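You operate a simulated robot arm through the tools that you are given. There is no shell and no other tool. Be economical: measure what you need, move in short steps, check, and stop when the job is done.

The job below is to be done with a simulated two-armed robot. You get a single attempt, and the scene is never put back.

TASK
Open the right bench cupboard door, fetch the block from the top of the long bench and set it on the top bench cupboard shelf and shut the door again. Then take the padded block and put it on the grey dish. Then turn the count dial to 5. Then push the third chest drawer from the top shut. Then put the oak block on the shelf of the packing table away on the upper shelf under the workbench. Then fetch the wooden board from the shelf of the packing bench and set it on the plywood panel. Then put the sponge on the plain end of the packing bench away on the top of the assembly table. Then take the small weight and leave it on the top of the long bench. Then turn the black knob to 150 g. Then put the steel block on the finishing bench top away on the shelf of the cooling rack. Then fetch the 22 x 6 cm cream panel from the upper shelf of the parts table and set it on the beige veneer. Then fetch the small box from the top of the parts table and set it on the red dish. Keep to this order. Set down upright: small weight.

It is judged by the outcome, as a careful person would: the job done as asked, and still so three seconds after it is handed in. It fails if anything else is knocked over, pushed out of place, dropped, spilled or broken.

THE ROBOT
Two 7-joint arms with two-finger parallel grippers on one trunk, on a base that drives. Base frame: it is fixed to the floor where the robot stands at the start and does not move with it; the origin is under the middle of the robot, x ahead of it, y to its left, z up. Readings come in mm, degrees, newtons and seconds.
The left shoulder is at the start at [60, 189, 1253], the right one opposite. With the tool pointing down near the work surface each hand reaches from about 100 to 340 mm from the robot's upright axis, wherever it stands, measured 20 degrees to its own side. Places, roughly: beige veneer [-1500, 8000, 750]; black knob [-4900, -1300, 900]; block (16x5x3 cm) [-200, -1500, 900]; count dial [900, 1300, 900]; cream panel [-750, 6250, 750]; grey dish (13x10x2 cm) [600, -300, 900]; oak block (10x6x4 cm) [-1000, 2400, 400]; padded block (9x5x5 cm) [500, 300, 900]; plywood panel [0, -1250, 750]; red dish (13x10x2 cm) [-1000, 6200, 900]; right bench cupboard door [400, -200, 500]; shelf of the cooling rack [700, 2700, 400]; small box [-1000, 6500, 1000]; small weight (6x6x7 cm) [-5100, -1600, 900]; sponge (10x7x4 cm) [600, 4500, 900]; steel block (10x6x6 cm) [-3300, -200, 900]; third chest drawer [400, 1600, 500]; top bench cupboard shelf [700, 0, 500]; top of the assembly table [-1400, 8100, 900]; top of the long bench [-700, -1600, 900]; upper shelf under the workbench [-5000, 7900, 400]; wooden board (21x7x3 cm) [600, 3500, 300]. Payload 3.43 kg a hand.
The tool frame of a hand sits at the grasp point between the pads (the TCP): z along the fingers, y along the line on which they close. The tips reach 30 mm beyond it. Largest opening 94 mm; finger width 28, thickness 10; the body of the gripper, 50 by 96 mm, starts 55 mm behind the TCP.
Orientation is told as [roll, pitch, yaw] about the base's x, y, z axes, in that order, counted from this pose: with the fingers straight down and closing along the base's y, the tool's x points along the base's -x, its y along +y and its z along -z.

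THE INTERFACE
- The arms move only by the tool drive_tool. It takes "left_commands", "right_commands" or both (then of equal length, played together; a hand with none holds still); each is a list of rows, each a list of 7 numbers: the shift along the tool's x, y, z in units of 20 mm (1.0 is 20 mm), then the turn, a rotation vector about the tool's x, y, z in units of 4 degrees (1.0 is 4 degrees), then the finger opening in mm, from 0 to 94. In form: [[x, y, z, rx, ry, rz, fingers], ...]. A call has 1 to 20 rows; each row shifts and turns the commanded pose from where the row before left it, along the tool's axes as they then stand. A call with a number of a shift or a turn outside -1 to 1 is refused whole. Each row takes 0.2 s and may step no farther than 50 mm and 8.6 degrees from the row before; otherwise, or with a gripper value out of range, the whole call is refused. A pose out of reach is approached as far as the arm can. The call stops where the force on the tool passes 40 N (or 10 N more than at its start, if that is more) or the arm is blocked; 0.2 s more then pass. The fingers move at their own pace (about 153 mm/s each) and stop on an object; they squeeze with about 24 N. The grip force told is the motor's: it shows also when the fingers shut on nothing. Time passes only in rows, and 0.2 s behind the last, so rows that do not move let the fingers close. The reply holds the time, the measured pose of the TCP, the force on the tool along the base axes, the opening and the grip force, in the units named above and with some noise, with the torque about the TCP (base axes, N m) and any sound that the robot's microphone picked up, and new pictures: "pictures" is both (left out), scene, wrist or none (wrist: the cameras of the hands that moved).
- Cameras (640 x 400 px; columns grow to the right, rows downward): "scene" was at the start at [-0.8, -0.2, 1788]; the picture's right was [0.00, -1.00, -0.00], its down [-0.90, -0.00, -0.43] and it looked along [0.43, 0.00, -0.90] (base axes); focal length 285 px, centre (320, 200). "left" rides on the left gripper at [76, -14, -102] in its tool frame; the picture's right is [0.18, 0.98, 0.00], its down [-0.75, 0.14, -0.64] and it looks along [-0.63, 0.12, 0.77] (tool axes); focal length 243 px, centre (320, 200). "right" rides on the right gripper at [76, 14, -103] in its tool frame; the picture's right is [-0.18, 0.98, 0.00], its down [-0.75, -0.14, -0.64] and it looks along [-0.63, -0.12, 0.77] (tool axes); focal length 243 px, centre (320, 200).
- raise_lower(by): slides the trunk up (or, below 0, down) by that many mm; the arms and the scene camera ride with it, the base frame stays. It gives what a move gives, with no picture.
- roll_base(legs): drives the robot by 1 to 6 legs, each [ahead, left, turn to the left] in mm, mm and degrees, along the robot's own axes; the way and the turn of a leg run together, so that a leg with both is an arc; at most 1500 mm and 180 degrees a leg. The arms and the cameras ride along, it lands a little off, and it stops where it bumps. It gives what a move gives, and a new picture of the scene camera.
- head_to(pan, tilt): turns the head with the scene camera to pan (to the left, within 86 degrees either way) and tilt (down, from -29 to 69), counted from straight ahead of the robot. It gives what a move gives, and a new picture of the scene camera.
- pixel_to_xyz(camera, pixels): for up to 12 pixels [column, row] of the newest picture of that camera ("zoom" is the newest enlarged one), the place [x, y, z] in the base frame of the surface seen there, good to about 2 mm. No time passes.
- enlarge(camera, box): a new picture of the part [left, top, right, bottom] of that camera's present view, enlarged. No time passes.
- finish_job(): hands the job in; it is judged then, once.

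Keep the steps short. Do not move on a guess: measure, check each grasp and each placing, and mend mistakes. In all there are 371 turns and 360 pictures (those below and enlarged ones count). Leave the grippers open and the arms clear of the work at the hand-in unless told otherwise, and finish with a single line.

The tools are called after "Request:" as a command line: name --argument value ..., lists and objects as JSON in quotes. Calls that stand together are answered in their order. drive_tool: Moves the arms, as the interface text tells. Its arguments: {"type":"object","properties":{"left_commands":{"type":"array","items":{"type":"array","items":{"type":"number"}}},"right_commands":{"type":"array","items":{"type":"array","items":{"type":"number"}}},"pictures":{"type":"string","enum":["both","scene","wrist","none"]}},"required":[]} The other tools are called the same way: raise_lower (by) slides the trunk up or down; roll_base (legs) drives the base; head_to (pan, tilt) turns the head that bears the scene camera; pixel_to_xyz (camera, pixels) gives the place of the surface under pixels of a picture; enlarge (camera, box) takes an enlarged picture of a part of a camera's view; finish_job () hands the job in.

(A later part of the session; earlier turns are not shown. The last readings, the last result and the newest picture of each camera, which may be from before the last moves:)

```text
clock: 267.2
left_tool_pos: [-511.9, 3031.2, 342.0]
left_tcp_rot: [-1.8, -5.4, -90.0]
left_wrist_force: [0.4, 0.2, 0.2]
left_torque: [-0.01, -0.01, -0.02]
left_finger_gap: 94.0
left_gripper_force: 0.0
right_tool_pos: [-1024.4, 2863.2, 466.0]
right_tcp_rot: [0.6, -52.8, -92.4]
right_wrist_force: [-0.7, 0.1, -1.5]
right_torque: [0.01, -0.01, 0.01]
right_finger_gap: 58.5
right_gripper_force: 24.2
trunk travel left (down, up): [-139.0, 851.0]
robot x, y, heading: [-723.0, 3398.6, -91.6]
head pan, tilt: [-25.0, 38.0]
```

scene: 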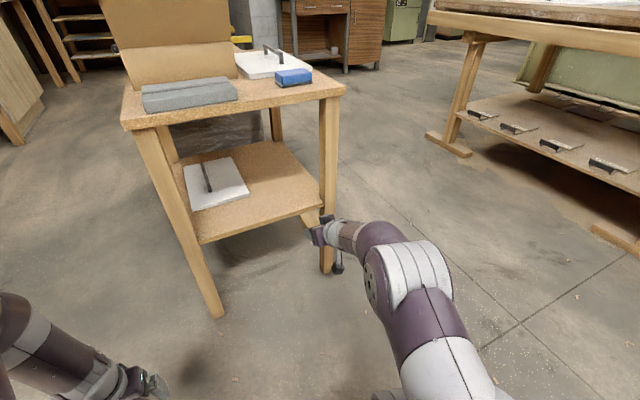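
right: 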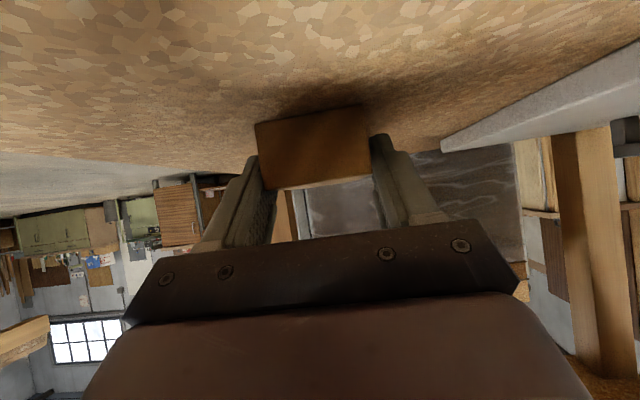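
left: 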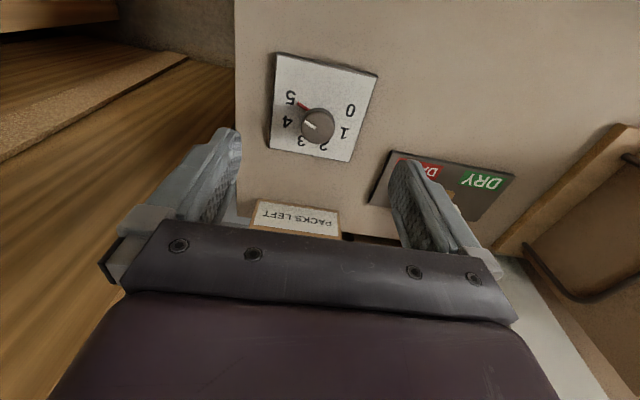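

The block is out. Before the long drive I raise the trunk and survey.

Request:
raise_lower --by 400

Request:
raise_lower --by 350

Request:
roll_base --legs '[[0, 0, -135]]'

Request:
head_to --pan 0 --tilt 22

Request:
head_to --pan -75 --tilt 25

```text
clock: 271.0
left_tool_pos: [-510.9, 3030.1, 741.4]
left_tcp_rot: [-1.8, -5.4, -90.0]
left_wrist_force: [0.1, -0.4, -0.5]
left_torque: [-0.01, -0.03, 0.02]
left_finger_gap: 93.8
left_gripper_force: 0.2
right_tool_pos: [-1024.1, 2862.1, 867.1]
right_tcp_rot: [0.6, -52.8, -92.4]
right_wrist_force: [-0.3, 0.0, -1.0]
right_torque: [0.07, 0.03, -0.03]
right_finger_gap: 58.7
right_gripper_force: 23.5
trunk travel left (down, up): [-539.0, 451.0]
robot x, y, heading: [-726.6, 3399.9, -91.5]
head pan, tilt: [-25.0, 38.0]
```

```text
clock: 274.4
left_tool_pos: [-511.2, 3031.1, 1090.3]
left_tcp_rot: [-1.7, -5.4, -89.9]
left_wrist_force: [-0.3, 0.0, 0.8]
left_torque: [-0.03, -0.02, -0.01]
left_finger_gap: 93.9
left_gripper_force: 0.2
right_tool_pos: [-1024.9, 2861.2, 1216.6]
right_tcp_rot: [0.6, -52.8, -92.5]
right_wrist_force: [0.0, 0.7, -1.3]
right_torque: [0.07, -0.02, -0.01]
right_finger_gap: 58.7
right_gripper_force: 24.3
trunk travel left (down, up): [-889.0, 101.0]
robot x, y, heading: [-725.9, 3403.2, -91.5]
head pan, tilt: [-25.0, 38.0]
```

```text
clock: 280.3
left_tool_pos: [-1146.2, 3494.4, 1092.1]
left_tcp_rot: [-1.8, -5.5, 138.0]
left_wrist_force: [-0.6, 1.1, 0.5]
left_torque: [0.0, 0.0, -0.01]
left_finger_gap: 93.8
left_gripper_force: 0.0
right_tool_pos: [-926.9, 3986.3, 1217.3]
right_tcp_rot: [0.7, -52.8, 135.5]
right_wrist_force: [-0.6, 0.0, -1.8]
right_torque: [-0.02, -0.08, -0.04]
right_finger_gap: 58.9
right_gripper_force: 24.5
trunk travel left (down, up): [-889.0, 101.0]
robot x, y, heading: [-726.6, 3402.6, 136.5]
head pan, tilt: [-25.0, 38.0]
```

scene: 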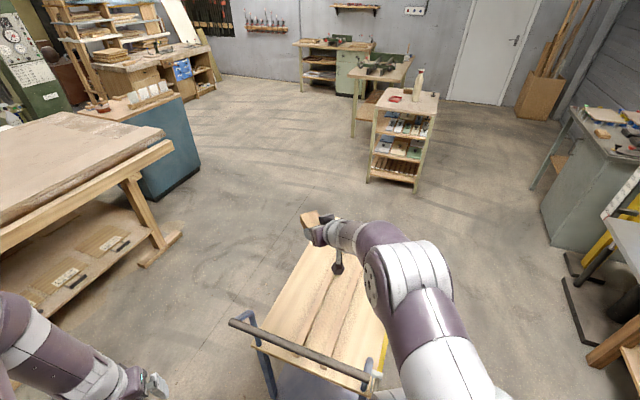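

```text
clock: 281.2
left_tool_pos: [-1145.6, 3493.8, 1092.1]
left_tcp_rot: [-1.8, -5.4, 137.9]
left_wrist_force: [0.6, -0.7, -0.7]
left_torque: [-0.03, -0.01, -0.02]
left_finger_gap: 94.0
left_gripper_force: 0.1
right_tool_pos: [-927.5, 3987.7, 1215.2]
right_tcp_rot: [0.7, -52.8, 135.6]
right_wrist_force: [0.1, -0.3, -1.4]
right_torque: [-0.05, -0.05, 0.0]
right_finger_gap: 58.4
right_gripper_force: 23.3
trunk travel left (down, up): [-889.0, 101.0]
robot x, y, heading: [-727.5, 3400.5, 136.5]
head pan, tilt: [0.0, 22.0]
```

scene: 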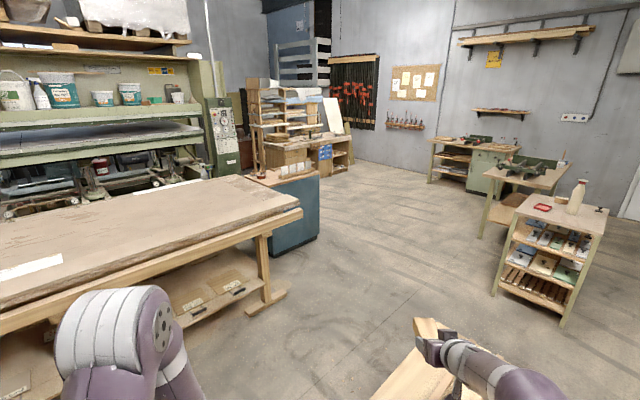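

```text
clock: 282.7
left_tool_pos: [-1146.2, 3492.3, 1091.1]
left_tcp_rot: [-1.9, -5.4, 137.9]
left_wrist_force: [0.3, -0.1, -0.4]
left_torque: [0.0, 0.0, 0.01]
left_finger_gap: 93.9
left_gripper_force: 0.0
right_tool_pos: [-926.0, 3987.2, 1217.3]
right_tcp_rot: [0.6, -52.8, 135.5]
right_wrist_force: [-0.6, 0.1, -0.7]
right_torque: [-0.05, -0.04, 0.02]
right_finger_gap: 58.9
right_gripper_force: 23.9
trunk travel left (down, up): [-889.0, 101.0]
robot x, y, heading: [-726.4, 3403.9, 136.5]
head pan, tilt: [-75.0, 25.0]
```

scene: 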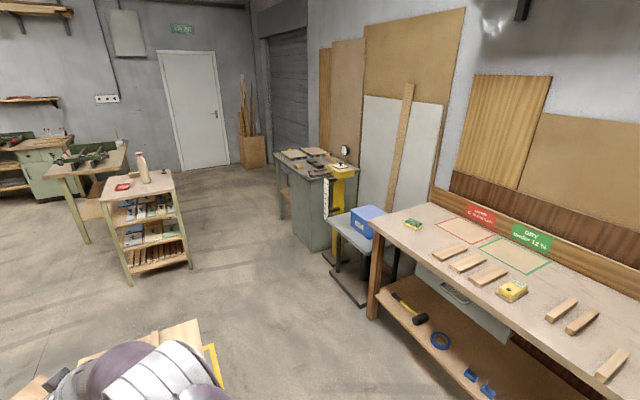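

Request:
pixel_to_xyz --camera "scene" --pixels '[[130, 285], [190, 265], [175, 180], [85, 243], [300, 245], [335, 300], [370, 310], [212, 350]]'

Request:
head_to --pan 0 --tilt 15

Request:
pixel_to_xyz --camera "scene" --pixels '[[275, 215], [318, 200], [285, 265], [350, 130], [300, 130], [270, 120], [435, 145], [470, 152], [490, 195], [560, 285], [500, 255], [350, 160]]'

```text
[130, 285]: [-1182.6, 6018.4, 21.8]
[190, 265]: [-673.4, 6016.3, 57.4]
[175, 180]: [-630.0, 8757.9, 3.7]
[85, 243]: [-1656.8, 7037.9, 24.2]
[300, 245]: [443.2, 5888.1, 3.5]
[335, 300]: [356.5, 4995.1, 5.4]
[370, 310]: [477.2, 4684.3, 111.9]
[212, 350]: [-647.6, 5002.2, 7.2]
```

```text
clock: 284.1
left_tool_pos: [-1145.5, 3492.7, 1091.4]
left_tcp_rot: [-1.8, -5.4, 137.9]
left_wrist_force: [0.5, 1.3, -0.6]
left_torque: [0.01, -0.02, 0.0]
left_finger_gap: 94.2
left_gripper_force: 0.1
right_tool_pos: [-927.0, 3986.7, 1216.3]
right_tcp_rot: [0.6, -52.8, 135.5]
right_wrist_force: [-0.6, -0.5, -0.5]
right_torque: [-0.04, -0.03, -0.05]
right_finger_gap: 58.6
right_gripper_force: 24.0
trunk travel left (down, up): [-889.0, 101.0]
robot x, y, heading: [-728.7, 3400.1, 136.4]
head pan, tilt: [0.0, 15.0]
```

scene: 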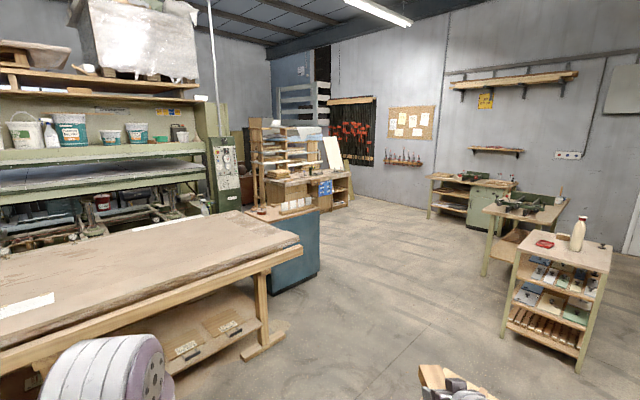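

```text
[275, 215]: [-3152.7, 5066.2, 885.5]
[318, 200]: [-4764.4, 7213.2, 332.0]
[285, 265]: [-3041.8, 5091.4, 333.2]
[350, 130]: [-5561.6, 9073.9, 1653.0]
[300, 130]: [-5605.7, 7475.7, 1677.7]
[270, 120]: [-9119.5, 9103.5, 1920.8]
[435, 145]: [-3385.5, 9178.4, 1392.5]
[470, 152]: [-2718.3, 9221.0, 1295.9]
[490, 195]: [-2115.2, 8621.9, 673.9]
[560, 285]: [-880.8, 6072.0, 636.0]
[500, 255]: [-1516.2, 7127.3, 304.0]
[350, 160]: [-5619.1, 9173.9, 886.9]
```

Request:
head_to --pan 0 --tilt 48

Request:
pixel_to_xyz --camera "scene" --pixels '[[120, 170], [150, 255], [30, 200], [235, 320], [365, 370], [300, 200], [390, 260], [380, 335], [320, 195]]'

```text
clock: 285.1
left_tool_pos: [-1146.3, 3493.3, 1091.3]
left_tcp_rot: [-1.8, -5.3, 137.9]
left_wrist_force: [-0.1, 0.7, 0.7]
left_torque: [0.07, -0.02, 0.02]
left_finger_gap: 94.0
left_gripper_force: 0.1
right_tool_pos: [-926.2, 3986.1, 1215.7]
right_tcp_rot: [0.6, -52.8, 135.4]
right_wrist_force: [-0.1, -1.4, -1.8]
right_torque: [-0.05, -0.03, 0.0]
right_finger_gap: 59.0
right_gripper_force: 24.3
trunk travel left (down, up): [-889.0, 101.0]
robot x, y, heading: [-727.9, 3400.6, 136.4]
head pan, tilt: [0.0, 48.0]
```

scene: 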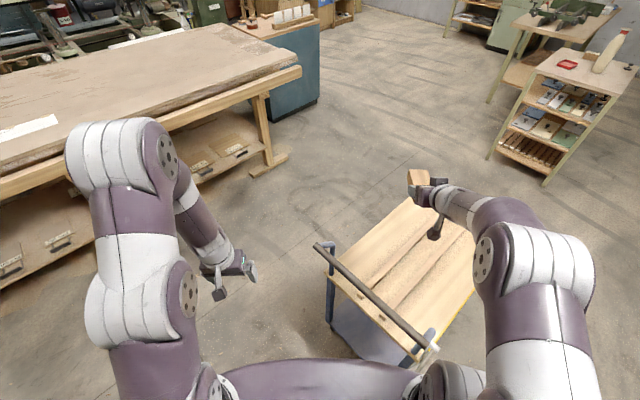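

```text
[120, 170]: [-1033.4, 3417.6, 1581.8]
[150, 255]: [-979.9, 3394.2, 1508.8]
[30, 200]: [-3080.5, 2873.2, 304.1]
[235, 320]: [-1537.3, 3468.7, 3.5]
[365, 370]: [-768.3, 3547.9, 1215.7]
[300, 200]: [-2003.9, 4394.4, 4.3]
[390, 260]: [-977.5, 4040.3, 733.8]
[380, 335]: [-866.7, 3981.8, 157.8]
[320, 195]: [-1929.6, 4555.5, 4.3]
```

Request:
pixel_to_xyz --camera "scene" --pixels '[[330, 258], [425, 340], [402, 202], [470, 285], [330, 310], [275, 165], [287, 155], [255, 175], [265, 75], [205, 270]]'

```text
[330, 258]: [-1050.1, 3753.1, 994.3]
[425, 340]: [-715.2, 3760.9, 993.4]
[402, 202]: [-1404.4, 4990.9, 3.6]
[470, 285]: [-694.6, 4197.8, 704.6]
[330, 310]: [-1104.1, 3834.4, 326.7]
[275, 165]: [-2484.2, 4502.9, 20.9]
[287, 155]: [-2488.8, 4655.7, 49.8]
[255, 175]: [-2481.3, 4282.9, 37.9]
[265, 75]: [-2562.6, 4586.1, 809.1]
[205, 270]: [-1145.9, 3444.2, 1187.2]
```

Trolley spans x −1110…−690, y 3750–4600. The corridor west of it is clear. I drive west, then north-west in stages.

Request:
roll_base --legs '[[702, 669, 0], [1078, -769, 0], [1049, -520, 0]]'

Request:
head_to --pan 0 --tilt 25

Request:
pixel_to_xyz --camera "scene" --pixels '[[320, 150], [320, 200], [320, 250], [260, 150], [380, 150], [300, 120], [200, 200], [440, 200], [350, 130], [280, 130], [150, 220], [240, 200]]'

```text
clock: 301.8
left_tool_pos: [-2705.3, 5878.1, 1092.2]
left_tcp_rot: [-1.7, -5.4, 135.8]
left_wrist_force: [0.5, 0.3, -0.1]
left_torque: [0.01, 0.03, 0.01]
left_finger_gap: 94.1
left_gripper_force: 0.1
right_tool_pos: [-2469.4, 6364.2, 1217.2]
right_tcp_rot: [0.6, -52.8, 133.5]
right_wrist_force: [0.3, 0.5, -1.9]
right_torque: [-0.06, -0.04, 0.01]
right_finger_gap: 58.7
right_gripper_force: 24.6
trunk travel left (down, up): [-889.0, 101.0]
robot x, y, heading: [-2284.5, 5772.0, 134.4]
head pan, tilt: [0.0, 48.0]
```

scene: 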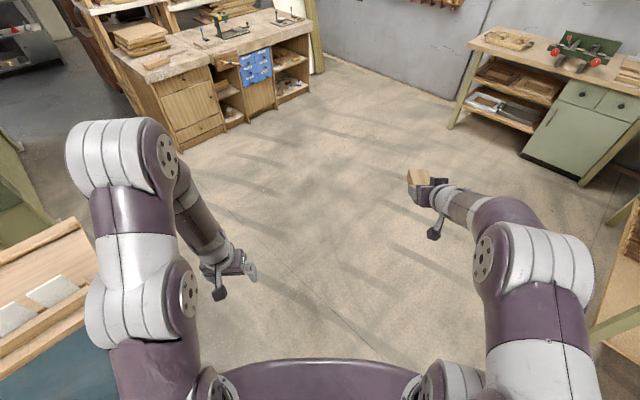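

```text
clock: 302.7
left_tool_pos: [-2705.1, 5879.0, 1091.2]
left_tcp_rot: [-1.7, -5.4, 135.8]
left_wrist_force: [0.3, 0.4, 0.1]
left_torque: [-0.02, 0.01, 0.01]
left_finger_gap: 94.1
left_gripper_force: 0.0
right_tool_pos: [-2468.6, 6363.0, 1216.4]
right_tcp_rot: [0.5, -52.8, 133.5]
right_wrist_force: [0.8, -0.6, -1.4]
right_torque: [-0.06, -0.06, 0.04]
right_finger_gap: 58.6
right_gripper_force: 24.5
trunk travel left (down, up): [-889.0, 101.0]
robot x, y, heading: [-2291.7, 5769.3, 134.6]
head pan, tilt: [0.0, 25.0]
```

scene: 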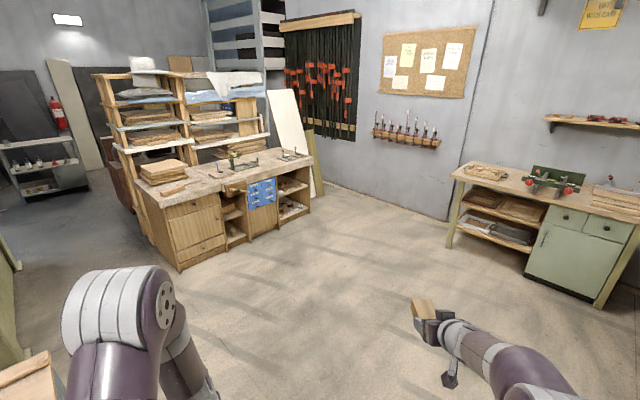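

```text
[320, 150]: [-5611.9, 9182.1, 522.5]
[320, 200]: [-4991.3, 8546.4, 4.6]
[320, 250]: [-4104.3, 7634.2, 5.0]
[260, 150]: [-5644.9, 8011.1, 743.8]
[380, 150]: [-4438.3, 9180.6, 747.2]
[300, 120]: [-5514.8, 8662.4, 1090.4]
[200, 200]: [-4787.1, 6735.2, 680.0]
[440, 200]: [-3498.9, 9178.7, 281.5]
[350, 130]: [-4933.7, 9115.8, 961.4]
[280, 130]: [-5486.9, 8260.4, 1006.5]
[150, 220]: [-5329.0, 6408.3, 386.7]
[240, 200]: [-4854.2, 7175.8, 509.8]
```

The workbench front is at x≈−4800, with open cubbies. I drive there and face it.

Request:
roll_base --legs '[[1320, -45, 0], [1200, -40, 0], [0, 0, 45]]'

Request:
raise_lower --by -400

Request:
head_to --pan 0 --tilt 30

```text
clock: 317.0
left_tool_pos: [-4322.5, 7446.3, 1090.5]
left_tcp_rot: [-1.9, -5.4, 179.9]
left_wrist_force: [-0.3, 0.5, 0.0]
left_torque: [0.0, 0.02, -0.01]
left_finger_gap: 93.9
left_gripper_force: 0.1
right_tool_pos: [-4489.8, 7958.8, 1216.9]
right_tcp_rot: [0.6, -52.8, 177.5]
right_wrist_force: [-0.5, -0.5, -1.6]
right_torque: [-0.02, -0.08, -0.03]
right_finger_gap: 58.8
right_gripper_force: 23.6
trunk travel left (down, up): [-889.0, 101.0]
robot x, y, heading: [-3948.8, 7661.7, 178.8]
head pan, tilt: [0.0, 25.0]
```

scene: 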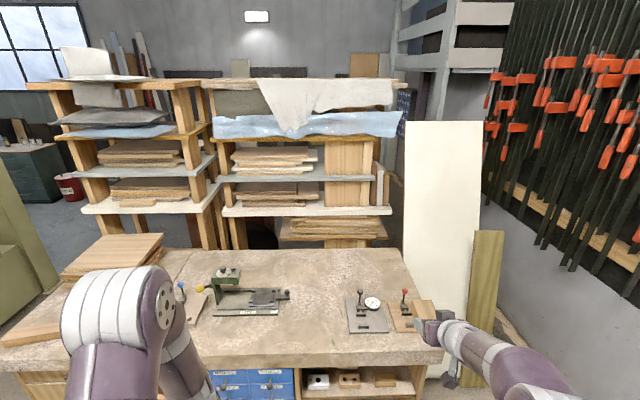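

```text
clock: 320.9
left_tool_pos: [-4322.8, 7447.0, 690.6]
left_tcp_rot: [-1.9, -5.4, 179.9]
left_wrist_force: [0.2, 0.2, 0.3]
left_torque: [0.01, 0.01, 0.01]
left_finger_gap: 94.1
left_gripper_force: 0.1
right_tool_pos: [-4490.4, 7959.9, 815.8]
right_tcp_rot: [0.7, -52.9, 177.5]
right_wrist_force: [0.8, 0.0, -0.5]
right_torque: [0.01, -0.02, 0.0]
right_finger_gap: 58.4
right_gripper_force: 24.2
trunk travel left (down, up): [-489.0, 501.0]
robot x, y, heading: [-3947.3, 7663.2, 178.5]
head pan, tilt: [0.0, 25.0]
```

```text
clock: 321.5
left_tool_pos: [-4323.5, 7445.2, 692.2]
left_tcp_rot: [-1.8, -5.4, 179.9]
left_wrist_force: [0.0, -0.1, 0.2]
left_torque: [0.0, -0.01, 0.01]
left_finger_gap: 94.2
left_gripper_force: 0.0
right_tool_pos: [-4490.4, 7959.8, 816.7]
right_tcp_rot: [0.6, -52.8, 177.6]
right_wrist_force: [0.1, 0.5, -0.9]
right_torque: [-0.01, -0.04, -0.04]
right_finger_gap: 58.7
right_gripper_force: 24.4
trunk travel left (down, up): [-489.0, 501.0]
robot x, y, heading: [-3946.9, 7660.9, 178.4]
head pan, tilt: [0.0, 30.0]
```

scene: 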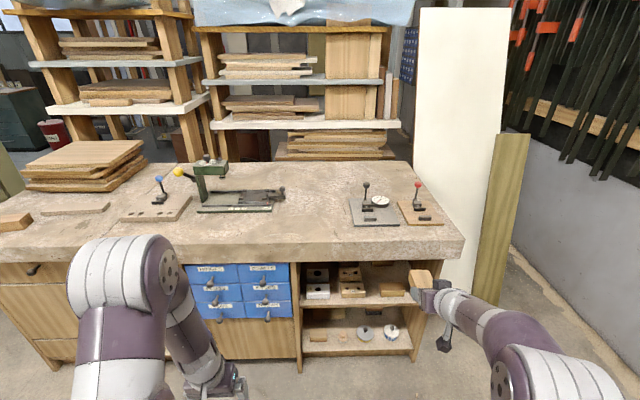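

Request:
enlarge --camera "scene" --box '[280, 240, 440, 360]'

Request:
raise_lower --by -200

Request:
head_to --pan -10 --tilt 30

Request:
enlarge --camera "scene" --box '[220, 140, 420, 265]'

```text
3.33 times, centred on (360, 300) of scene
```

zoom: 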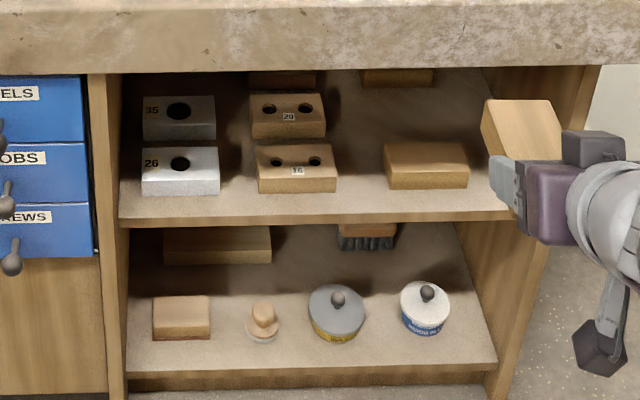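

```text
clock: 323.7
left_tool_pos: [-4323.1, 7446.6, 491.2]
left_tcp_rot: [-1.8, -5.4, 179.9]
left_wrist_force: [0.2, 0.1, 0.4]
left_torque: [-0.02, 0.0, 0.02]
left_finger_gap: 93.9
left_gripper_force: 0.0
right_tool_pos: [-4490.9, 7958.8, 616.7]
right_tcp_rot: [0.6, -52.8, 177.5]
right_wrist_force: [-0.2, -0.7, -0.5]
right_torque: [0.01, -0.05, 0.0]
right_finger_gap: 58.7
right_gripper_force: 24.0
trunk travel left (down, up): [-289.0, 701.0]
robot x, y, heading: [-3954.3, 7663.0, 178.2]
head pan, tilt: [0.0, 30.0]
```

```text
clock: 324.4
left_tool_pos: [-4322.5, 7446.7, 491.3]
left_tcp_rot: [-1.8, -5.4, 179.8]
left_wrist_force: [-0.7, 0.0, 0.1]
left_torque: [-0.02, 0.06, 0.03]
left_finger_gap: 94.0
left_gripper_force: 0.1
right_tool_pos: [-4490.4, 7959.1, 616.3]
right_tcp_rot: [0.6, -52.7, 177.5]
right_wrist_force: [-0.4, 0.7, -2.1]
right_torque: [0.02, -0.07, -0.03]
right_finger_gap: 58.9
right_gripper_force: 23.8
trunk travel left (down, up): [-289.0, 701.0]
robot x, y, heading: [-3949.5, 7659.0, 178.5]
head pan, tilt: [-10.0, 30.0]
```

scene: 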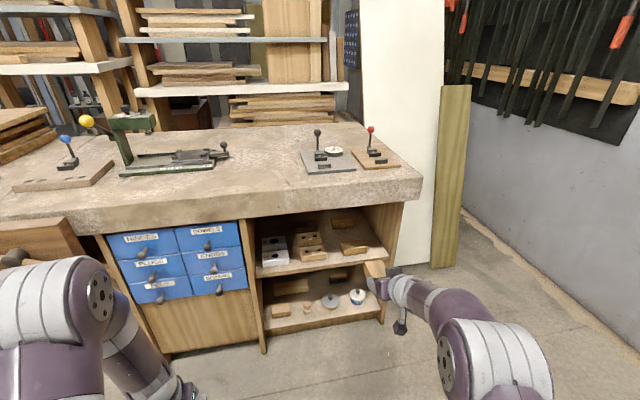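

```text
3.20 times, centred on (320, 202) of scene
```

zoom: 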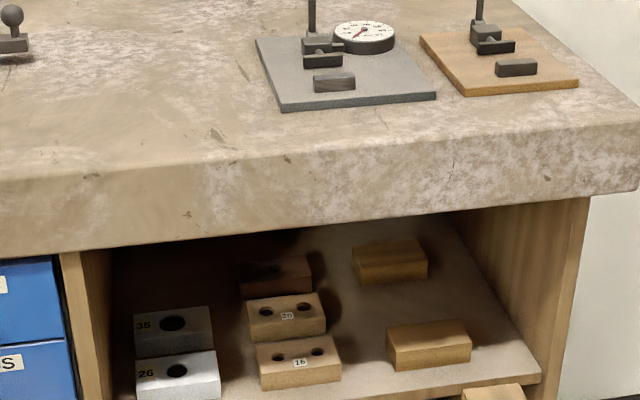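

Request:
pixel_to_xyz --camera "zoom" --pixels '[[265, 388], [339, 378], [388, 345], [470, 345], [392, 370], [470, 360], [360, 360], [350, 265], [427, 265], [400, 300], [500, 350], [540, 375]]'

Request:
pixel_to_xyz --camera "scene" --pixels '[[300, 225], [400, 205], [385, 245], [370, 215], [262, 285], [310, 207], [385, 275], [345, 258]]'

```text
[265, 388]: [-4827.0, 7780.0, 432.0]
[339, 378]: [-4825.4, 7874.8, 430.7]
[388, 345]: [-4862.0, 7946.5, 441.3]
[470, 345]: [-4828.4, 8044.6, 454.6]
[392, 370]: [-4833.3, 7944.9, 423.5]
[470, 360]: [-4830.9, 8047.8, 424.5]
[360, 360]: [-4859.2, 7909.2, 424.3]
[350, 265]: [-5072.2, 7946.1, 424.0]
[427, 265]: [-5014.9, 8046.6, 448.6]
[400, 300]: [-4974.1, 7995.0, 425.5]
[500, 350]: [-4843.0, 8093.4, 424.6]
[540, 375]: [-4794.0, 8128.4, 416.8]
```

```text
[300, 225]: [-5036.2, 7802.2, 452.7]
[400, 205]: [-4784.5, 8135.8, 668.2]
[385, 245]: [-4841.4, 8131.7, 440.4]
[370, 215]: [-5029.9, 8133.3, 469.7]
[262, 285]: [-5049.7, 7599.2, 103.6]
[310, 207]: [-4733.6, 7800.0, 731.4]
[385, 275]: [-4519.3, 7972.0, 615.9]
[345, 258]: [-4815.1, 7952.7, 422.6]
```

Request:
pixel_to_xyz --camera "zoom" --pixels '[[400, 328], [455, 322], [390, 344], [463, 342], [375, 280], [420, 278], [320, 305], [325, 340], [440, 315], [460, 220], [250, 240], [580, 205]]'

```text
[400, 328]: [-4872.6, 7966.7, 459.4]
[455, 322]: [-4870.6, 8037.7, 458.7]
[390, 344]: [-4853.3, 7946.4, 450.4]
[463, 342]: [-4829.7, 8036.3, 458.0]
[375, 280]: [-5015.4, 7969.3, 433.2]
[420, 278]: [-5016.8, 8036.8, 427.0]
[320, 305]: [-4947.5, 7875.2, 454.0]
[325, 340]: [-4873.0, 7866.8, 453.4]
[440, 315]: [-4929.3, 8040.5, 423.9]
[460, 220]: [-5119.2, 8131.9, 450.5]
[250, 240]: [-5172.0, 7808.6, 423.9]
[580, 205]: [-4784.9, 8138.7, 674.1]
```

The gap between the two right-hand blocks (x −4888…−5015) fits the oak block. I pull the left arm back, square the hand, and position at y≈7990, TCP z≈505.

Request:
drive_tool --left_commands '[[1, 0, 0, 0, 0, 0, 94], [1, 0, 0, 0, 0, 0, 94], [1, 0, 0, 0, 0, 0, 94], [1, 0, 0, 0, 0, 0, 94], [1, 0, 0, 0, 0, 0, 94]]' --pictures "none"

Request:
raise_lower --by -111

Request:
roll_base --legs '[[130, -12, 2.2]]'

```text
clock: 325.8
left_tool_pos: [-4229.2, 7444.1, 482.1]
left_tcp_rot: [-1.7, -6.2, -179.8]
left_wrist_force: [-3.6, 1.8, -0.8]
left_torque: [-0.15, -0.28, 0.21]
left_finger_gap: 94.1
left_gripper_force: 0.0
right_tool_pos: [-4489.5, 7958.6, 614.7]
right_tcp_rot: [0.6, -52.7, 177.5]
right_wrist_force: [0.4, 0.6, -0.6]
right_torque: [-0.01, -0.01, -0.01]
right_finger_gap: 58.4
right_gripper_force: 24.0
trunk travel left (down, up): [-289.0, 701.0]
robot x, y, heading: [-3946.7, 7659.2, 178.5]
head pan, tilt: [-10.0, 30.0]
stopped in row 5 (left hand): the force on the tool passed its limit at 45 N (the readings are from after the stop); the commanded pose is now the measured one
```

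```text
clock: 327.2
left_tool_pos: [-4227.0, 7445.0, 372.7]
left_tcp_rot: [-1.6, -6.1, -179.8]
left_wrist_force: [-11.1, -0.9, 3.3]
left_torque: [0.08, -1.58, 0.0]
left_finger_gap: 93.8
left_gripper_force: 0.1
right_tool_pos: [-4489.3, 7958.1, 505.3]
right_tcp_rot: [0.6, -52.7, 177.5]
right_wrist_force: [-0.3, 0.0, -1.3]
right_torque: [0.01, 0.0, 0.03]
right_finger_gap: 58.8
right_gripper_force: 23.8
trunk travel left (down, up): [-178.0, 812.0]
robot x, y, heading: [-3949.8, 7662.3, 178.6]
head pan, tilt: [-10.0, 30.0]
```

```text
clock: 328.4
left_tool_pos: [-4344.1, 7445.0, 372.6]
left_tcp_rot: [-1.7, -6.3, -177.2]
left_wrist_force: [-16.2, -1.0, -1.8]
left_torque: [0.06, -1.46, 0.09]
left_finger_gap: 93.9
left_gripper_force: 0.0
right_tool_pos: [-4629.6, 7947.7, 505.8]
right_tcp_rot: [0.7, -52.7, -180.1]
right_wrist_force: [0.4, -0.5, -0.3]
right_torque: [0.02, -0.06, -0.01]
right_finger_gap: 58.9
right_gripper_force: 23.8
trunk travel left (down, up): [-178.0, 812.0]
robot x, y, heading: [-4076.5, 7673.2, -178.9]
head pan, tilt: [-10.0, 30.0]
```

scene: 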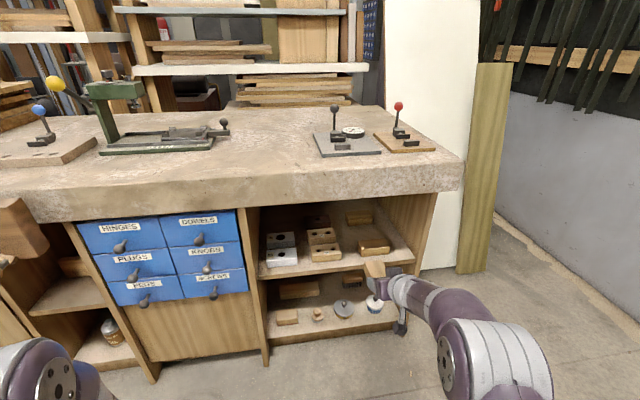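

Request:
drive_tool --left_commands '[[-0.7, 0, 0, 0, 0, 0, 94]]' --pictures "none"

Request:
roll_base --legs '[[0, -47, 0], [200, 0, 0]]'

Request:
enlarge --camera "right" --box '[0, 0, 640, 400]'

```text
clock: 328.8
left_tool_pos: [-4358.6, 7443.1, 373.5]
left_tcp_rot: [-1.7, -6.2, -177.2]
left_wrist_force: [0.7, -0.2, -0.3]
left_torque: [-0.04, -0.02, 0.02]
left_finger_gap: 93.8
left_gripper_force: 0.0
right_tool_pos: [-4629.5, 7948.4, 505.2]
right_tcp_rot: [0.5, -52.7, -180.0]
right_wrist_force: [0.3, -0.3, -0.9]
right_torque: [-0.02, -0.08, 0.03]
right_finger_gap: 58.5
right_gripper_force: 23.7
trunk travel left (down, up): [-178.0, 812.0]
robot x, y, heading: [-4072.9, 7671.6, -178.8]
head pan, tilt: [-10.0, 30.0]
```

```text
clock: 330.9
left_tool_pos: [-4554.6, 7485.1, 374.1]
left_tcp_rot: [-1.6, -6.2, -177.0]
left_wrist_force: [-1.3, -1.2, 0.3]
left_torque: [0.0, 0.01, 0.01]
left_finger_gap: 94.0
left_gripper_force: 0.0
right_tool_pos: [-4827.0, 7988.5, 505.1]
right_tcp_rot: [0.7, -52.8, -179.7]
right_wrist_force: [-0.1, 0.0, -0.9]
right_torque: [0.0, -0.05, -0.03]
right_finger_gap: 58.7
right_gripper_force: 24.4
trunk travel left (down, up): [-178.0, 812.0]
robot x, y, heading: [-4275.3, 7714.3, -179.0]
head pan, tilt: [-10.0, 30.0]
```

scene: 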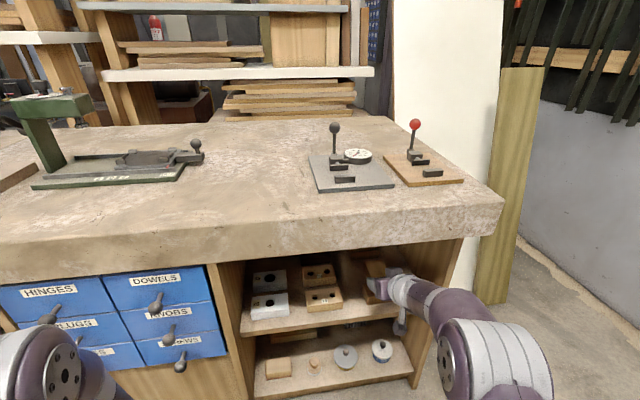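

```text
1.00 times, centred on (320, 200) of right (not enlarged: the box is as wide or as high as the picture)
```

zoom: 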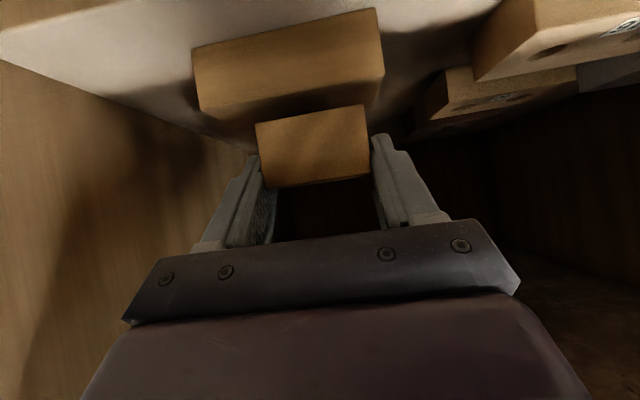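

Held block passes above the front block. 88 mm more.

Request:
roll_base --legs '[[88, 0, 0]]'

Request:
enlarge --camera "right" --box '[0, 0, 640, 400]'

Request:
pixel_to_xyz --camera "zoom" --pixels '[[290, 30], [200, 60], [380, 30], [310, 150], [310, 115], [310, 185], [130, 160]]'

```text
clock: 332.0
left_tool_pos: [-4641.2, 7483.9, 373.0]
left_tcp_rot: [-1.6, -6.1, -177.0]
left_wrist_force: [-0.5, -0.2, -0.1]
left_torque: [-0.01, 0.01, -0.01]
left_finger_gap: 93.8
left_gripper_force: 0.0
right_tool_pos: [-4912.7, 7986.3, 504.5]
right_tcp_rot: [0.6, -52.7, -179.7]
right_wrist_force: [0.3, 0.7, -0.5]
right_torque: [-0.02, -0.05, 0.0]
right_finger_gap: 58.8
right_gripper_force: 24.1
trunk travel left (down, up): [-178.0, 812.0]
robot x, y, heading: [-4358.8, 7715.5, -178.8]
head pan, tilt: [-10.0, 30.0]
```

scene: 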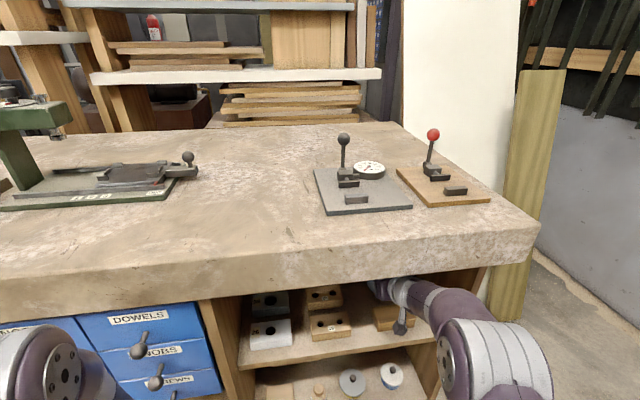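

```text
1.00 times, centred on (320, 200) of right (not enlarged: the box is as wide or as high as the picture)
```

zoom: 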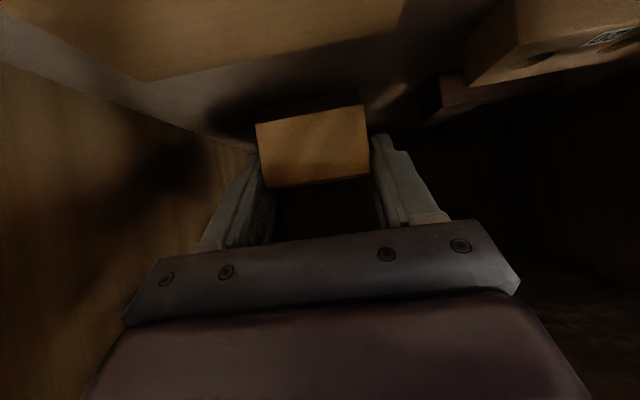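

```text
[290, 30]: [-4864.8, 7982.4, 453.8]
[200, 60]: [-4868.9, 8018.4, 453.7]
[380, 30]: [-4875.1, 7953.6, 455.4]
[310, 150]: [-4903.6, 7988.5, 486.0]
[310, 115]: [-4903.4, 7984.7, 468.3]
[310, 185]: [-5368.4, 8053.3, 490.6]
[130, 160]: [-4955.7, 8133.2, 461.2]
```

Near end at −4903, clear of the front block. I lower 42 mm, then in 2 mm steps.

Request:
raise_lower --by -43

Request:
raise_lower --by -3

Request:
raise_lower --by -2

```text
clock: 332.9
left_tool_pos: [-4640.2, 7483.2, 330.8]
left_tcp_rot: [-1.6, -6.2, -176.9]
left_wrist_force: [-0.7, 0.2, 0.4]
left_torque: [0.0, 0.01, 0.02]
left_finger_gap: 94.1
left_gripper_force: 0.0
right_tool_pos: [-4911.6, 7986.7, 463.0]
right_tcp_rot: [0.6, -52.8, -179.7]
right_wrist_force: [-0.4, -0.4, -2.1]
right_torque: [-0.01, -0.08, 0.01]
right_finger_gap: 58.5
right_gripper_force: 24.2
trunk travel left (down, up): [-135.0, 855.0]
robot x, y, heading: [-4360.4, 7713.5, -178.8]
head pan, tilt: [-10.0, 30.0]
```

```text
clock: 333.4
left_tool_pos: [-4641.3, 7482.7, 326.8]
left_tcp_rot: [-1.6, -6.1, -177.0]
left_wrist_force: [-0.5, 0.8, 0.6]
left_torque: [-0.01, -0.01, 0.0]
left_finger_gap: 94.2
left_gripper_force: 0.1
right_tool_pos: [-4912.8, 7986.4, 458.5]
right_tcp_rot: [0.6, -52.8, -179.7]
right_wrist_force: [-0.3, 0.6, -1.0]
right_torque: [0.0, -0.02, -0.01]
right_finger_gap: 58.5
right_gripper_force: 23.5
trunk travel left (down, up): [-132.0, 858.0]
robot x, y, heading: [-4361.2, 7711.6, -178.6]
head pan, tilt: [-10.0, 30.0]
```

```text
clock: 333.9
left_tool_pos: [-4639.9, 7482.7, 325.8]
left_tcp_rot: [-1.7, -6.1, -177.0]
left_wrist_force: [-0.3, -0.3, -0.1]
left_torque: [-0.02, 0.0, -0.03]
left_finger_gap: 94.0
left_gripper_force: 0.1
right_tool_pos: [-4913.0, 7986.6, 459.3]
right_tcp_rot: [0.5, -52.9, -179.8]
right_wrist_force: [0.2, -0.3, 5.4]
right_torque: [0.18, 0.51, -0.04]
right_finger_gap: 58.7
right_gripper_force: 23.9
trunk travel left (down, up): [-130.0, 860.0]
robot x, y, heading: [-4359.1, 7718.3, -178.8]
head pan, tilt: [-10.0, 30.0]
```

Contact at the shelf height. I open, lift and back out.

Request:
drive_tool --right_commands '[[0, 0, 0, 0, 0, 0, 70], [0, 0, 0, 0, 0, 0, 80], [0, 0, 0, 0, 0, 0, 80]]' --pictures "none"

Request:
raise_lower --by 50

Request:
roll_base --legs '[[-350, 0, 0]]'

Request:
enlarge --camera "scene" --box '[220, 160, 460, 310]'

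```text
clock: 334.7
left_tool_pos: [-4641.0, 7483.0, 325.1]
left_tcp_rot: [-1.5, -6.3, -176.9]
left_wrist_force: [-0.5, -0.2, 0.4]
left_torque: [0.01, 0.02, -0.04]
left_finger_gap: 94.1
left_gripper_force: 0.0
right_tool_pos: [-4913.5, 7986.6, 456.8]
right_tcp_rot: [0.5, -52.8, -179.7]
right_wrist_force: [0.5, 0.2, 0.2]
right_torque: [-0.01, 0.0, 0.02]
right_finger_gap: 79.9
right_gripper_force: 0.0
trunk travel left (down, up): [-130.0, 860.0]
robot x, y, heading: [-4359.4, 7714.1, -178.7]
head pan, tilt: [-10.0, 30.0]
```

```text
clock: 335.6
left_tool_pos: [-4641.5, 7482.7, 376.4]
left_tcp_rot: [-1.6, -6.2, -177.0]
left_wrist_force: [0.0, -0.5, 0.1]
left_torque: [0.05, -0.02, 0.02]
left_finger_gap: 94.1
left_gripper_force: 0.0
right_tool_pos: [-4912.5, 7986.9, 508.0]
right_tcp_rot: [0.6, -52.6, -179.6]
right_wrist_force: [0.9, -0.3, 0.0]
right_torque: [0.01, -0.04, -0.02]
right_finger_gap: 80.3
right_gripper_force: 0.0
trunk travel left (down, up): [-180.0, 810.0]
robot x, y, heading: [-4361.2, 7710.5, -178.7]
head pan, tilt: [-10.0, 30.0]
```

```text
clock: 337.9
left_tool_pos: [-4293.7, 7489.7, 376.3]
left_tcp_rot: [-1.6, -6.2, -176.7]
left_wrist_force: [-0.2, 0.6, -0.1]
left_torque: [0.03, -0.01, 0.03]
left_finger_gap: 94.2
left_gripper_force: 0.1
right_tool_pos: [-4567.3, 7992.5, 508.5]
right_tcp_rot: [0.6, -52.7, -179.4]
right_wrist_force: [-0.1, -0.1, 0.6]
right_torque: [0.01, 0.01, 0.0]
right_finger_gap: 80.0
right_gripper_force: 0.1
trunk travel left (down, up): [-180.0, 810.0]
robot x, y, heading: [-4011.1, 7721.6, -178.7]
head pan, tilt: [-10.0, 30.0]
```

scene: 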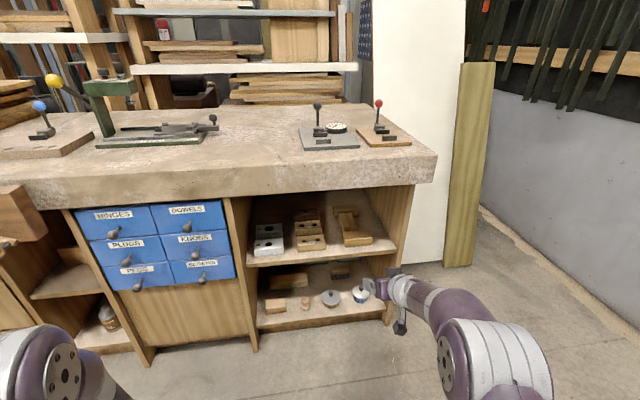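

```text
2.67 times, centred on (340, 235) of scene
```

zoom: 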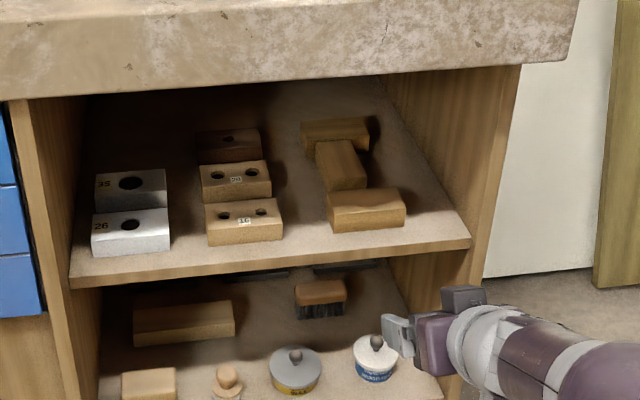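

The oak block stands on the upper shelf, between the others. Next, the wooden board on the packing bench shelf at (600,3500). I raise the trunk and drive back by the north side of the trolley.

Request:
raise_lower --by 400

Request:
raise_lower --by 300

Request:
roll_base --legs '[[-300, 0, 0], [0, 0, 134]]'

```text
clock: 341.7
left_tool_pos: [-4292.4, 7490.4, 775.4]
left_tcp_rot: [-1.6, -6.2, -176.8]
left_wrist_force: [-0.5, 0.0, -0.1]
left_torque: [-0.03, -0.02, 0.02]
left_finger_gap: 94.0
left_gripper_force: 0.1
right_tool_pos: [-4567.4, 7991.8, 907.3]
right_tcp_rot: [0.7, -52.8, -179.4]
right_wrist_force: [-0.3, -0.7, -0.4]
right_torque: [0.02, -0.02, 0.02]
right_finger_gap: 80.2
right_gripper_force: 0.1
trunk travel left (down, up): [-580.0, 410.0]
robot x, y, heading: [-4011.3, 7722.5, -178.7]
head pan, tilt: [-10.0, 30.0]
```

```text
clock: 344.7
left_tool_pos: [-4293.5, 7490.5, 1076.3]
left_tcp_rot: [-1.5, -6.2, -176.8]
left_wrist_force: [0.3, -0.2, 0.2]
left_torque: [0.0, 0.0, 0.0]
left_finger_gap: 94.3
left_gripper_force: 0.0
right_tool_pos: [-4567.9, 7994.0, 1206.7]
right_tcp_rot: [0.6, -52.8, -179.5]
right_wrist_force: [0.1, 1.1, 0.0]
right_torque: [0.01, -0.04, -0.02]
right_finger_gap: 80.1
right_gripper_force: 0.0
trunk travel left (down, up): [-880.0, 110.0]
robot x, y, heading: [-4011.4, 7720.3, -178.9]
head pan, tilt: [-10.0, 30.0]
```

```text
clock: 352.3
left_tool_pos: [-3361.8, 7691.6, 1074.5]
left_tcp_rot: [-1.6, -6.2, -42.0]
left_wrist_force: [0.3, 0.6, -1.2]
left_torque: [0.0, 0.01, 0.01]
left_finger_gap: 93.7
left_gripper_force: 0.0
right_tool_pos: [-3525.7, 7143.8, 1207.6]
right_tcp_rot: [0.6, -52.8, -44.9]
right_wrist_force: [0.7, -0.4, -0.6]
right_torque: [0.0, -0.01, -0.03]
right_finger_gap: 80.0
right_gripper_force: 0.2
trunk travel left (down, up): [-880.0, 110.0]
robot x, y, heading: [-3723.5, 7729.3, -43.8]
head pan, tilt: [-10.0, 30.0]
```

scene: 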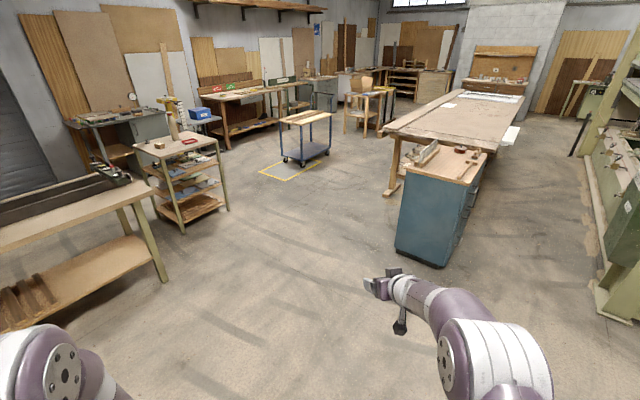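

The way is clear. I drive the three-stage route to the packing bench.

Request:
roll_base --legs '[[1393, -208, 0], [1393, -208, 0], [720, 586, 0], [720, 586, 0]]'

```text
clock: 374.9
left_tool_pos: [284.3, 5495.3, 1076.5]
left_tcp_rot: [-1.6, -6.3, -38.8]
left_wrist_force: [-0.7, -0.4, -0.6]
left_torque: [-0.01, 0.0, 0.01]
left_finger_gap: 94.0
left_gripper_force: 0.1
right_tool_pos: [153.5, 4936.7, 1208.0]
right_tcp_rot: [0.5, -52.9, -41.5]
right_wrist_force: [0.0, 0.8, 0.5]
right_torque: [0.0, -0.05, -0.02]
right_finger_gap: 80.0
right_gripper_force: 0.0
trunk travel left (down, up): [-880.0, 110.0]
robot x, y, heading: [-75.7, 5509.5, -40.7]
head pan, tilt: [-10.0, 30.0]
```

scene: 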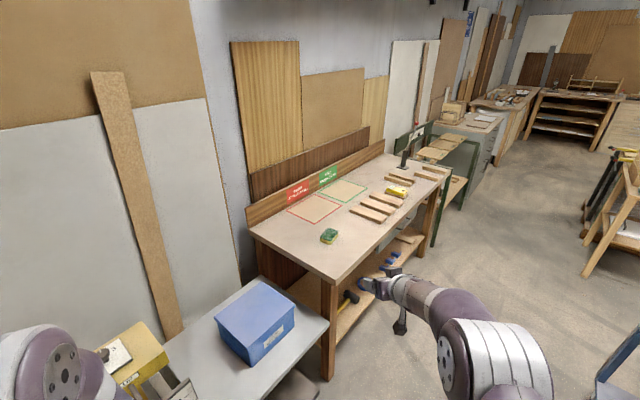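

Request:
roll_base --legs '[[594, -748, 0], [594, -748, 0], [0, 0, 40.7]]'

Request:
raise_lower --by -400

Request:
head_to --pan 0 --tilt 35

```text
clock: 386.3
left_tool_pos: [136.3, 3849.2, 1074.0]
left_tcp_rot: [-1.6, -6.2, 3.3]
left_wrist_force: [-0.6, -0.6, 0.8]
left_torque: [-0.01, 0.05, 0.05]
left_finger_gap: 94.1
left_gripper_force: 0.0
right_tool_pos: [412.6, 3348.7, 1206.8]
right_tcp_rot: [0.6, -52.9, 0.5]
right_wrist_force: [0.1, 0.6, -0.6]
right_torque: [0.02, 0.01, 0.02]
right_finger_gap: 80.2
right_gripper_force: 0.0
trunk travel left (down, up): [-880.0, 110.0]
robot x, y, heading: [-142.6, 3619.5, 1.3]
head pan, tilt: [-10.0, 30.0]
```

scene: 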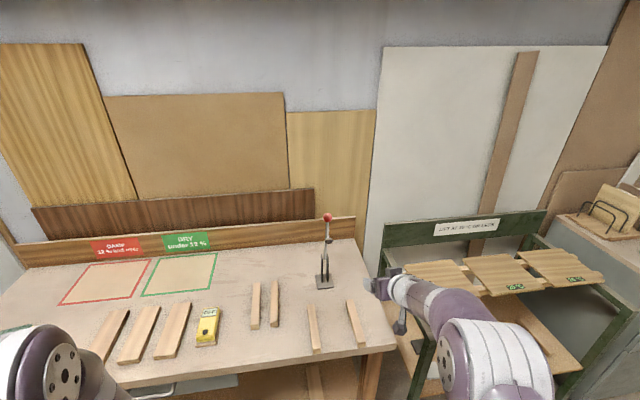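

```text
clock: 388.9
left_tool_pos: [131.3, 3849.4, 772.7]
left_tcp_rot: [-1.8, -6.7, 3.2]
left_wrist_force: [-0.1, -0.3, -0.2]
left_torque: [0.03, 0.01, 0.01]
left_finger_gap: 94.1
left_gripper_force: 0.0
right_tool_pos: [411.6, 3347.7, 921.4]
right_tcp_rot: [0.6, -55.0, 0.6]
right_wrist_force: [-37.4, 2.5, 21.4]
right_torque: [0.84, -0.14, 1.68]
right_finger_gap: 81.8
right_gripper_force: 1.3
trunk travel left (down, up): [-575.0, 415.0]
robot x, y, heading: [-145.1, 3616.9, 1.4]
head pan, tilt: [-10.0, 30.0]
stopped: the force on the tool passed its limit at 67 N (the readings are from after the stop); the commanded pose is now the measured one
```

```text
clock: 389.6
left_tool_pos: [131.9, 3849.9, 772.3]
left_tcp_rot: [-1.7, -6.6, 3.3]
left_wrist_force: [0.3, 0.6, 0.1]
left_torque: [-0.01, -0.01, 0.0]
left_finger_gap: 94.0
left_gripper_force: 0.0
right_tool_pos: [409.4, 3347.3, 921.1]
right_tcp_rot: [0.6, -54.9, 0.6]
right_wrist_force: [-40.5, 0.1, 22.7]
right_torque: [0.94, -0.13, 1.78]
right_finger_gap: 80.9
right_gripper_force: 0.1
trunk travel left (down, up): [-575.0, 415.0]
robot x, y, heading: [-147.1, 3616.1, 1.5]
head pan, tilt: [0.0, 35.0]
```

scene: 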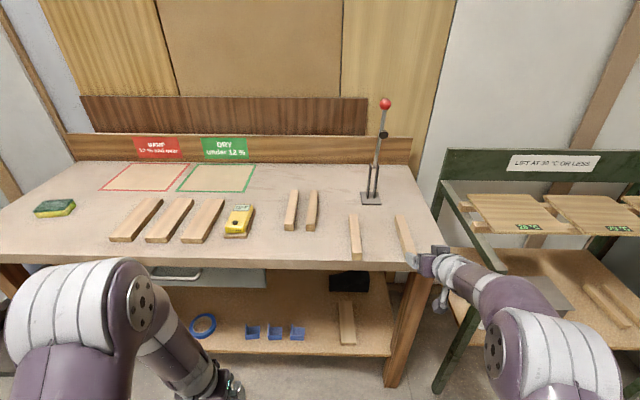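

My mistake: the right fingers came down on the bench's front edge. I raise again, back off, and check nothing moved.

Request:
raise_lower --by 120

Request:
roll_base --legs '[[-300, 0, 0]]'

Request:
enlarge --camera "scene" --box '[260, 160, 480, 300]'

```text
clock: 391.1
left_tool_pos: [137.3, 3849.7, 890.9]
left_tcp_rot: [-1.6, -6.1, 3.3]
left_wrist_force: [-0.9, -0.9, 0.1]
left_torque: [-0.01, -0.02, 0.0]
left_finger_gap: 93.8
left_gripper_force: 0.1
right_tool_pos: [416.7, 3346.3, 1035.1]
right_tcp_rot: [0.7, -54.5, 0.3]
right_wrist_force: [-0.3, -0.1, 0.4]
right_torque: [-0.02, -0.03, -0.02]
right_finger_gap: 80.0
right_gripper_force: 0.1
trunk travel left (down, up): [-695.0, 295.0]
robot x, y, heading: [-144.0, 3619.0, 1.2]
head pan, tilt: [0.0, 35.0]
```

```text
clock: 393.1
left_tool_pos: [-157.5, 3842.0, 890.5]
left_tcp_rot: [-1.7, -6.2, 2.8]
left_wrist_force: [-0.3, 0.7, -0.6]
left_torque: [0.0, -0.04, -0.03]
left_finger_gap: 94.2
left_gripper_force: 0.1
right_tool_pos: [121.9, 3336.6, 1037.0]
right_tcp_rot: [0.7, -54.4, 0.0]
right_wrist_force: [-0.5, -0.8, 0.2]
right_torque: [-0.04, 0.01, 0.02]
right_finger_gap: 80.0
right_gripper_force: 0.0
trunk travel left (down, up): [-695.0, 295.0]
robot x, y, heading: [-439.0, 3610.7, 1.2]
head pan, tilt: [0.0, 35.0]
```

scene: 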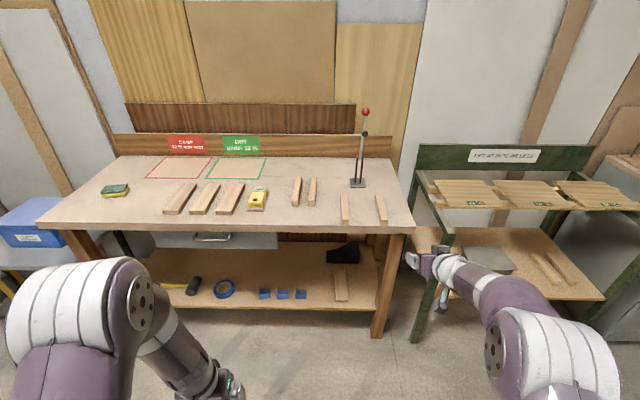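

```text
2.86 times, centred on (370, 230) of scene
```

zoom: 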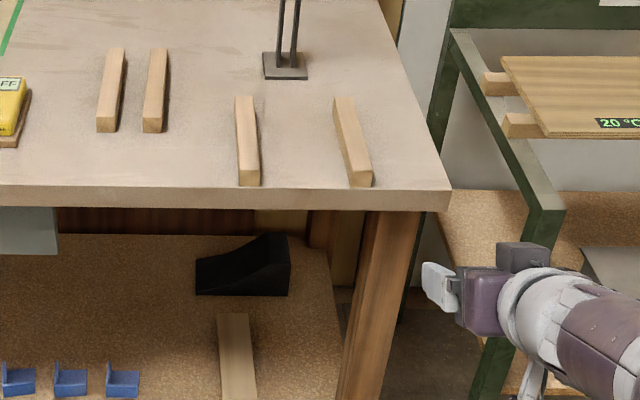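

Request:
pixel_to_xyz --camera "zoom" --pixels '[[360, 178], [345, 100], [249, 178], [245, 100], [380, 195], [235, 318], [238, 385], [222, 350], [252, 350], [238, 345], [300, 350], [240, 290]]'

```text
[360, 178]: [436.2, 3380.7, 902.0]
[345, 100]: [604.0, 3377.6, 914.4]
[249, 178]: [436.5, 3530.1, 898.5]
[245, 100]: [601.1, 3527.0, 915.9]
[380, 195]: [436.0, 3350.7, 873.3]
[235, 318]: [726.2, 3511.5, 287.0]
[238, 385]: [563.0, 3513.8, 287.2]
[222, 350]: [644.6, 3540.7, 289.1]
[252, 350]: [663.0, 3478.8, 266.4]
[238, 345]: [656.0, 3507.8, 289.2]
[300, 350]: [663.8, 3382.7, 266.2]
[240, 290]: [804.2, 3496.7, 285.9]
```

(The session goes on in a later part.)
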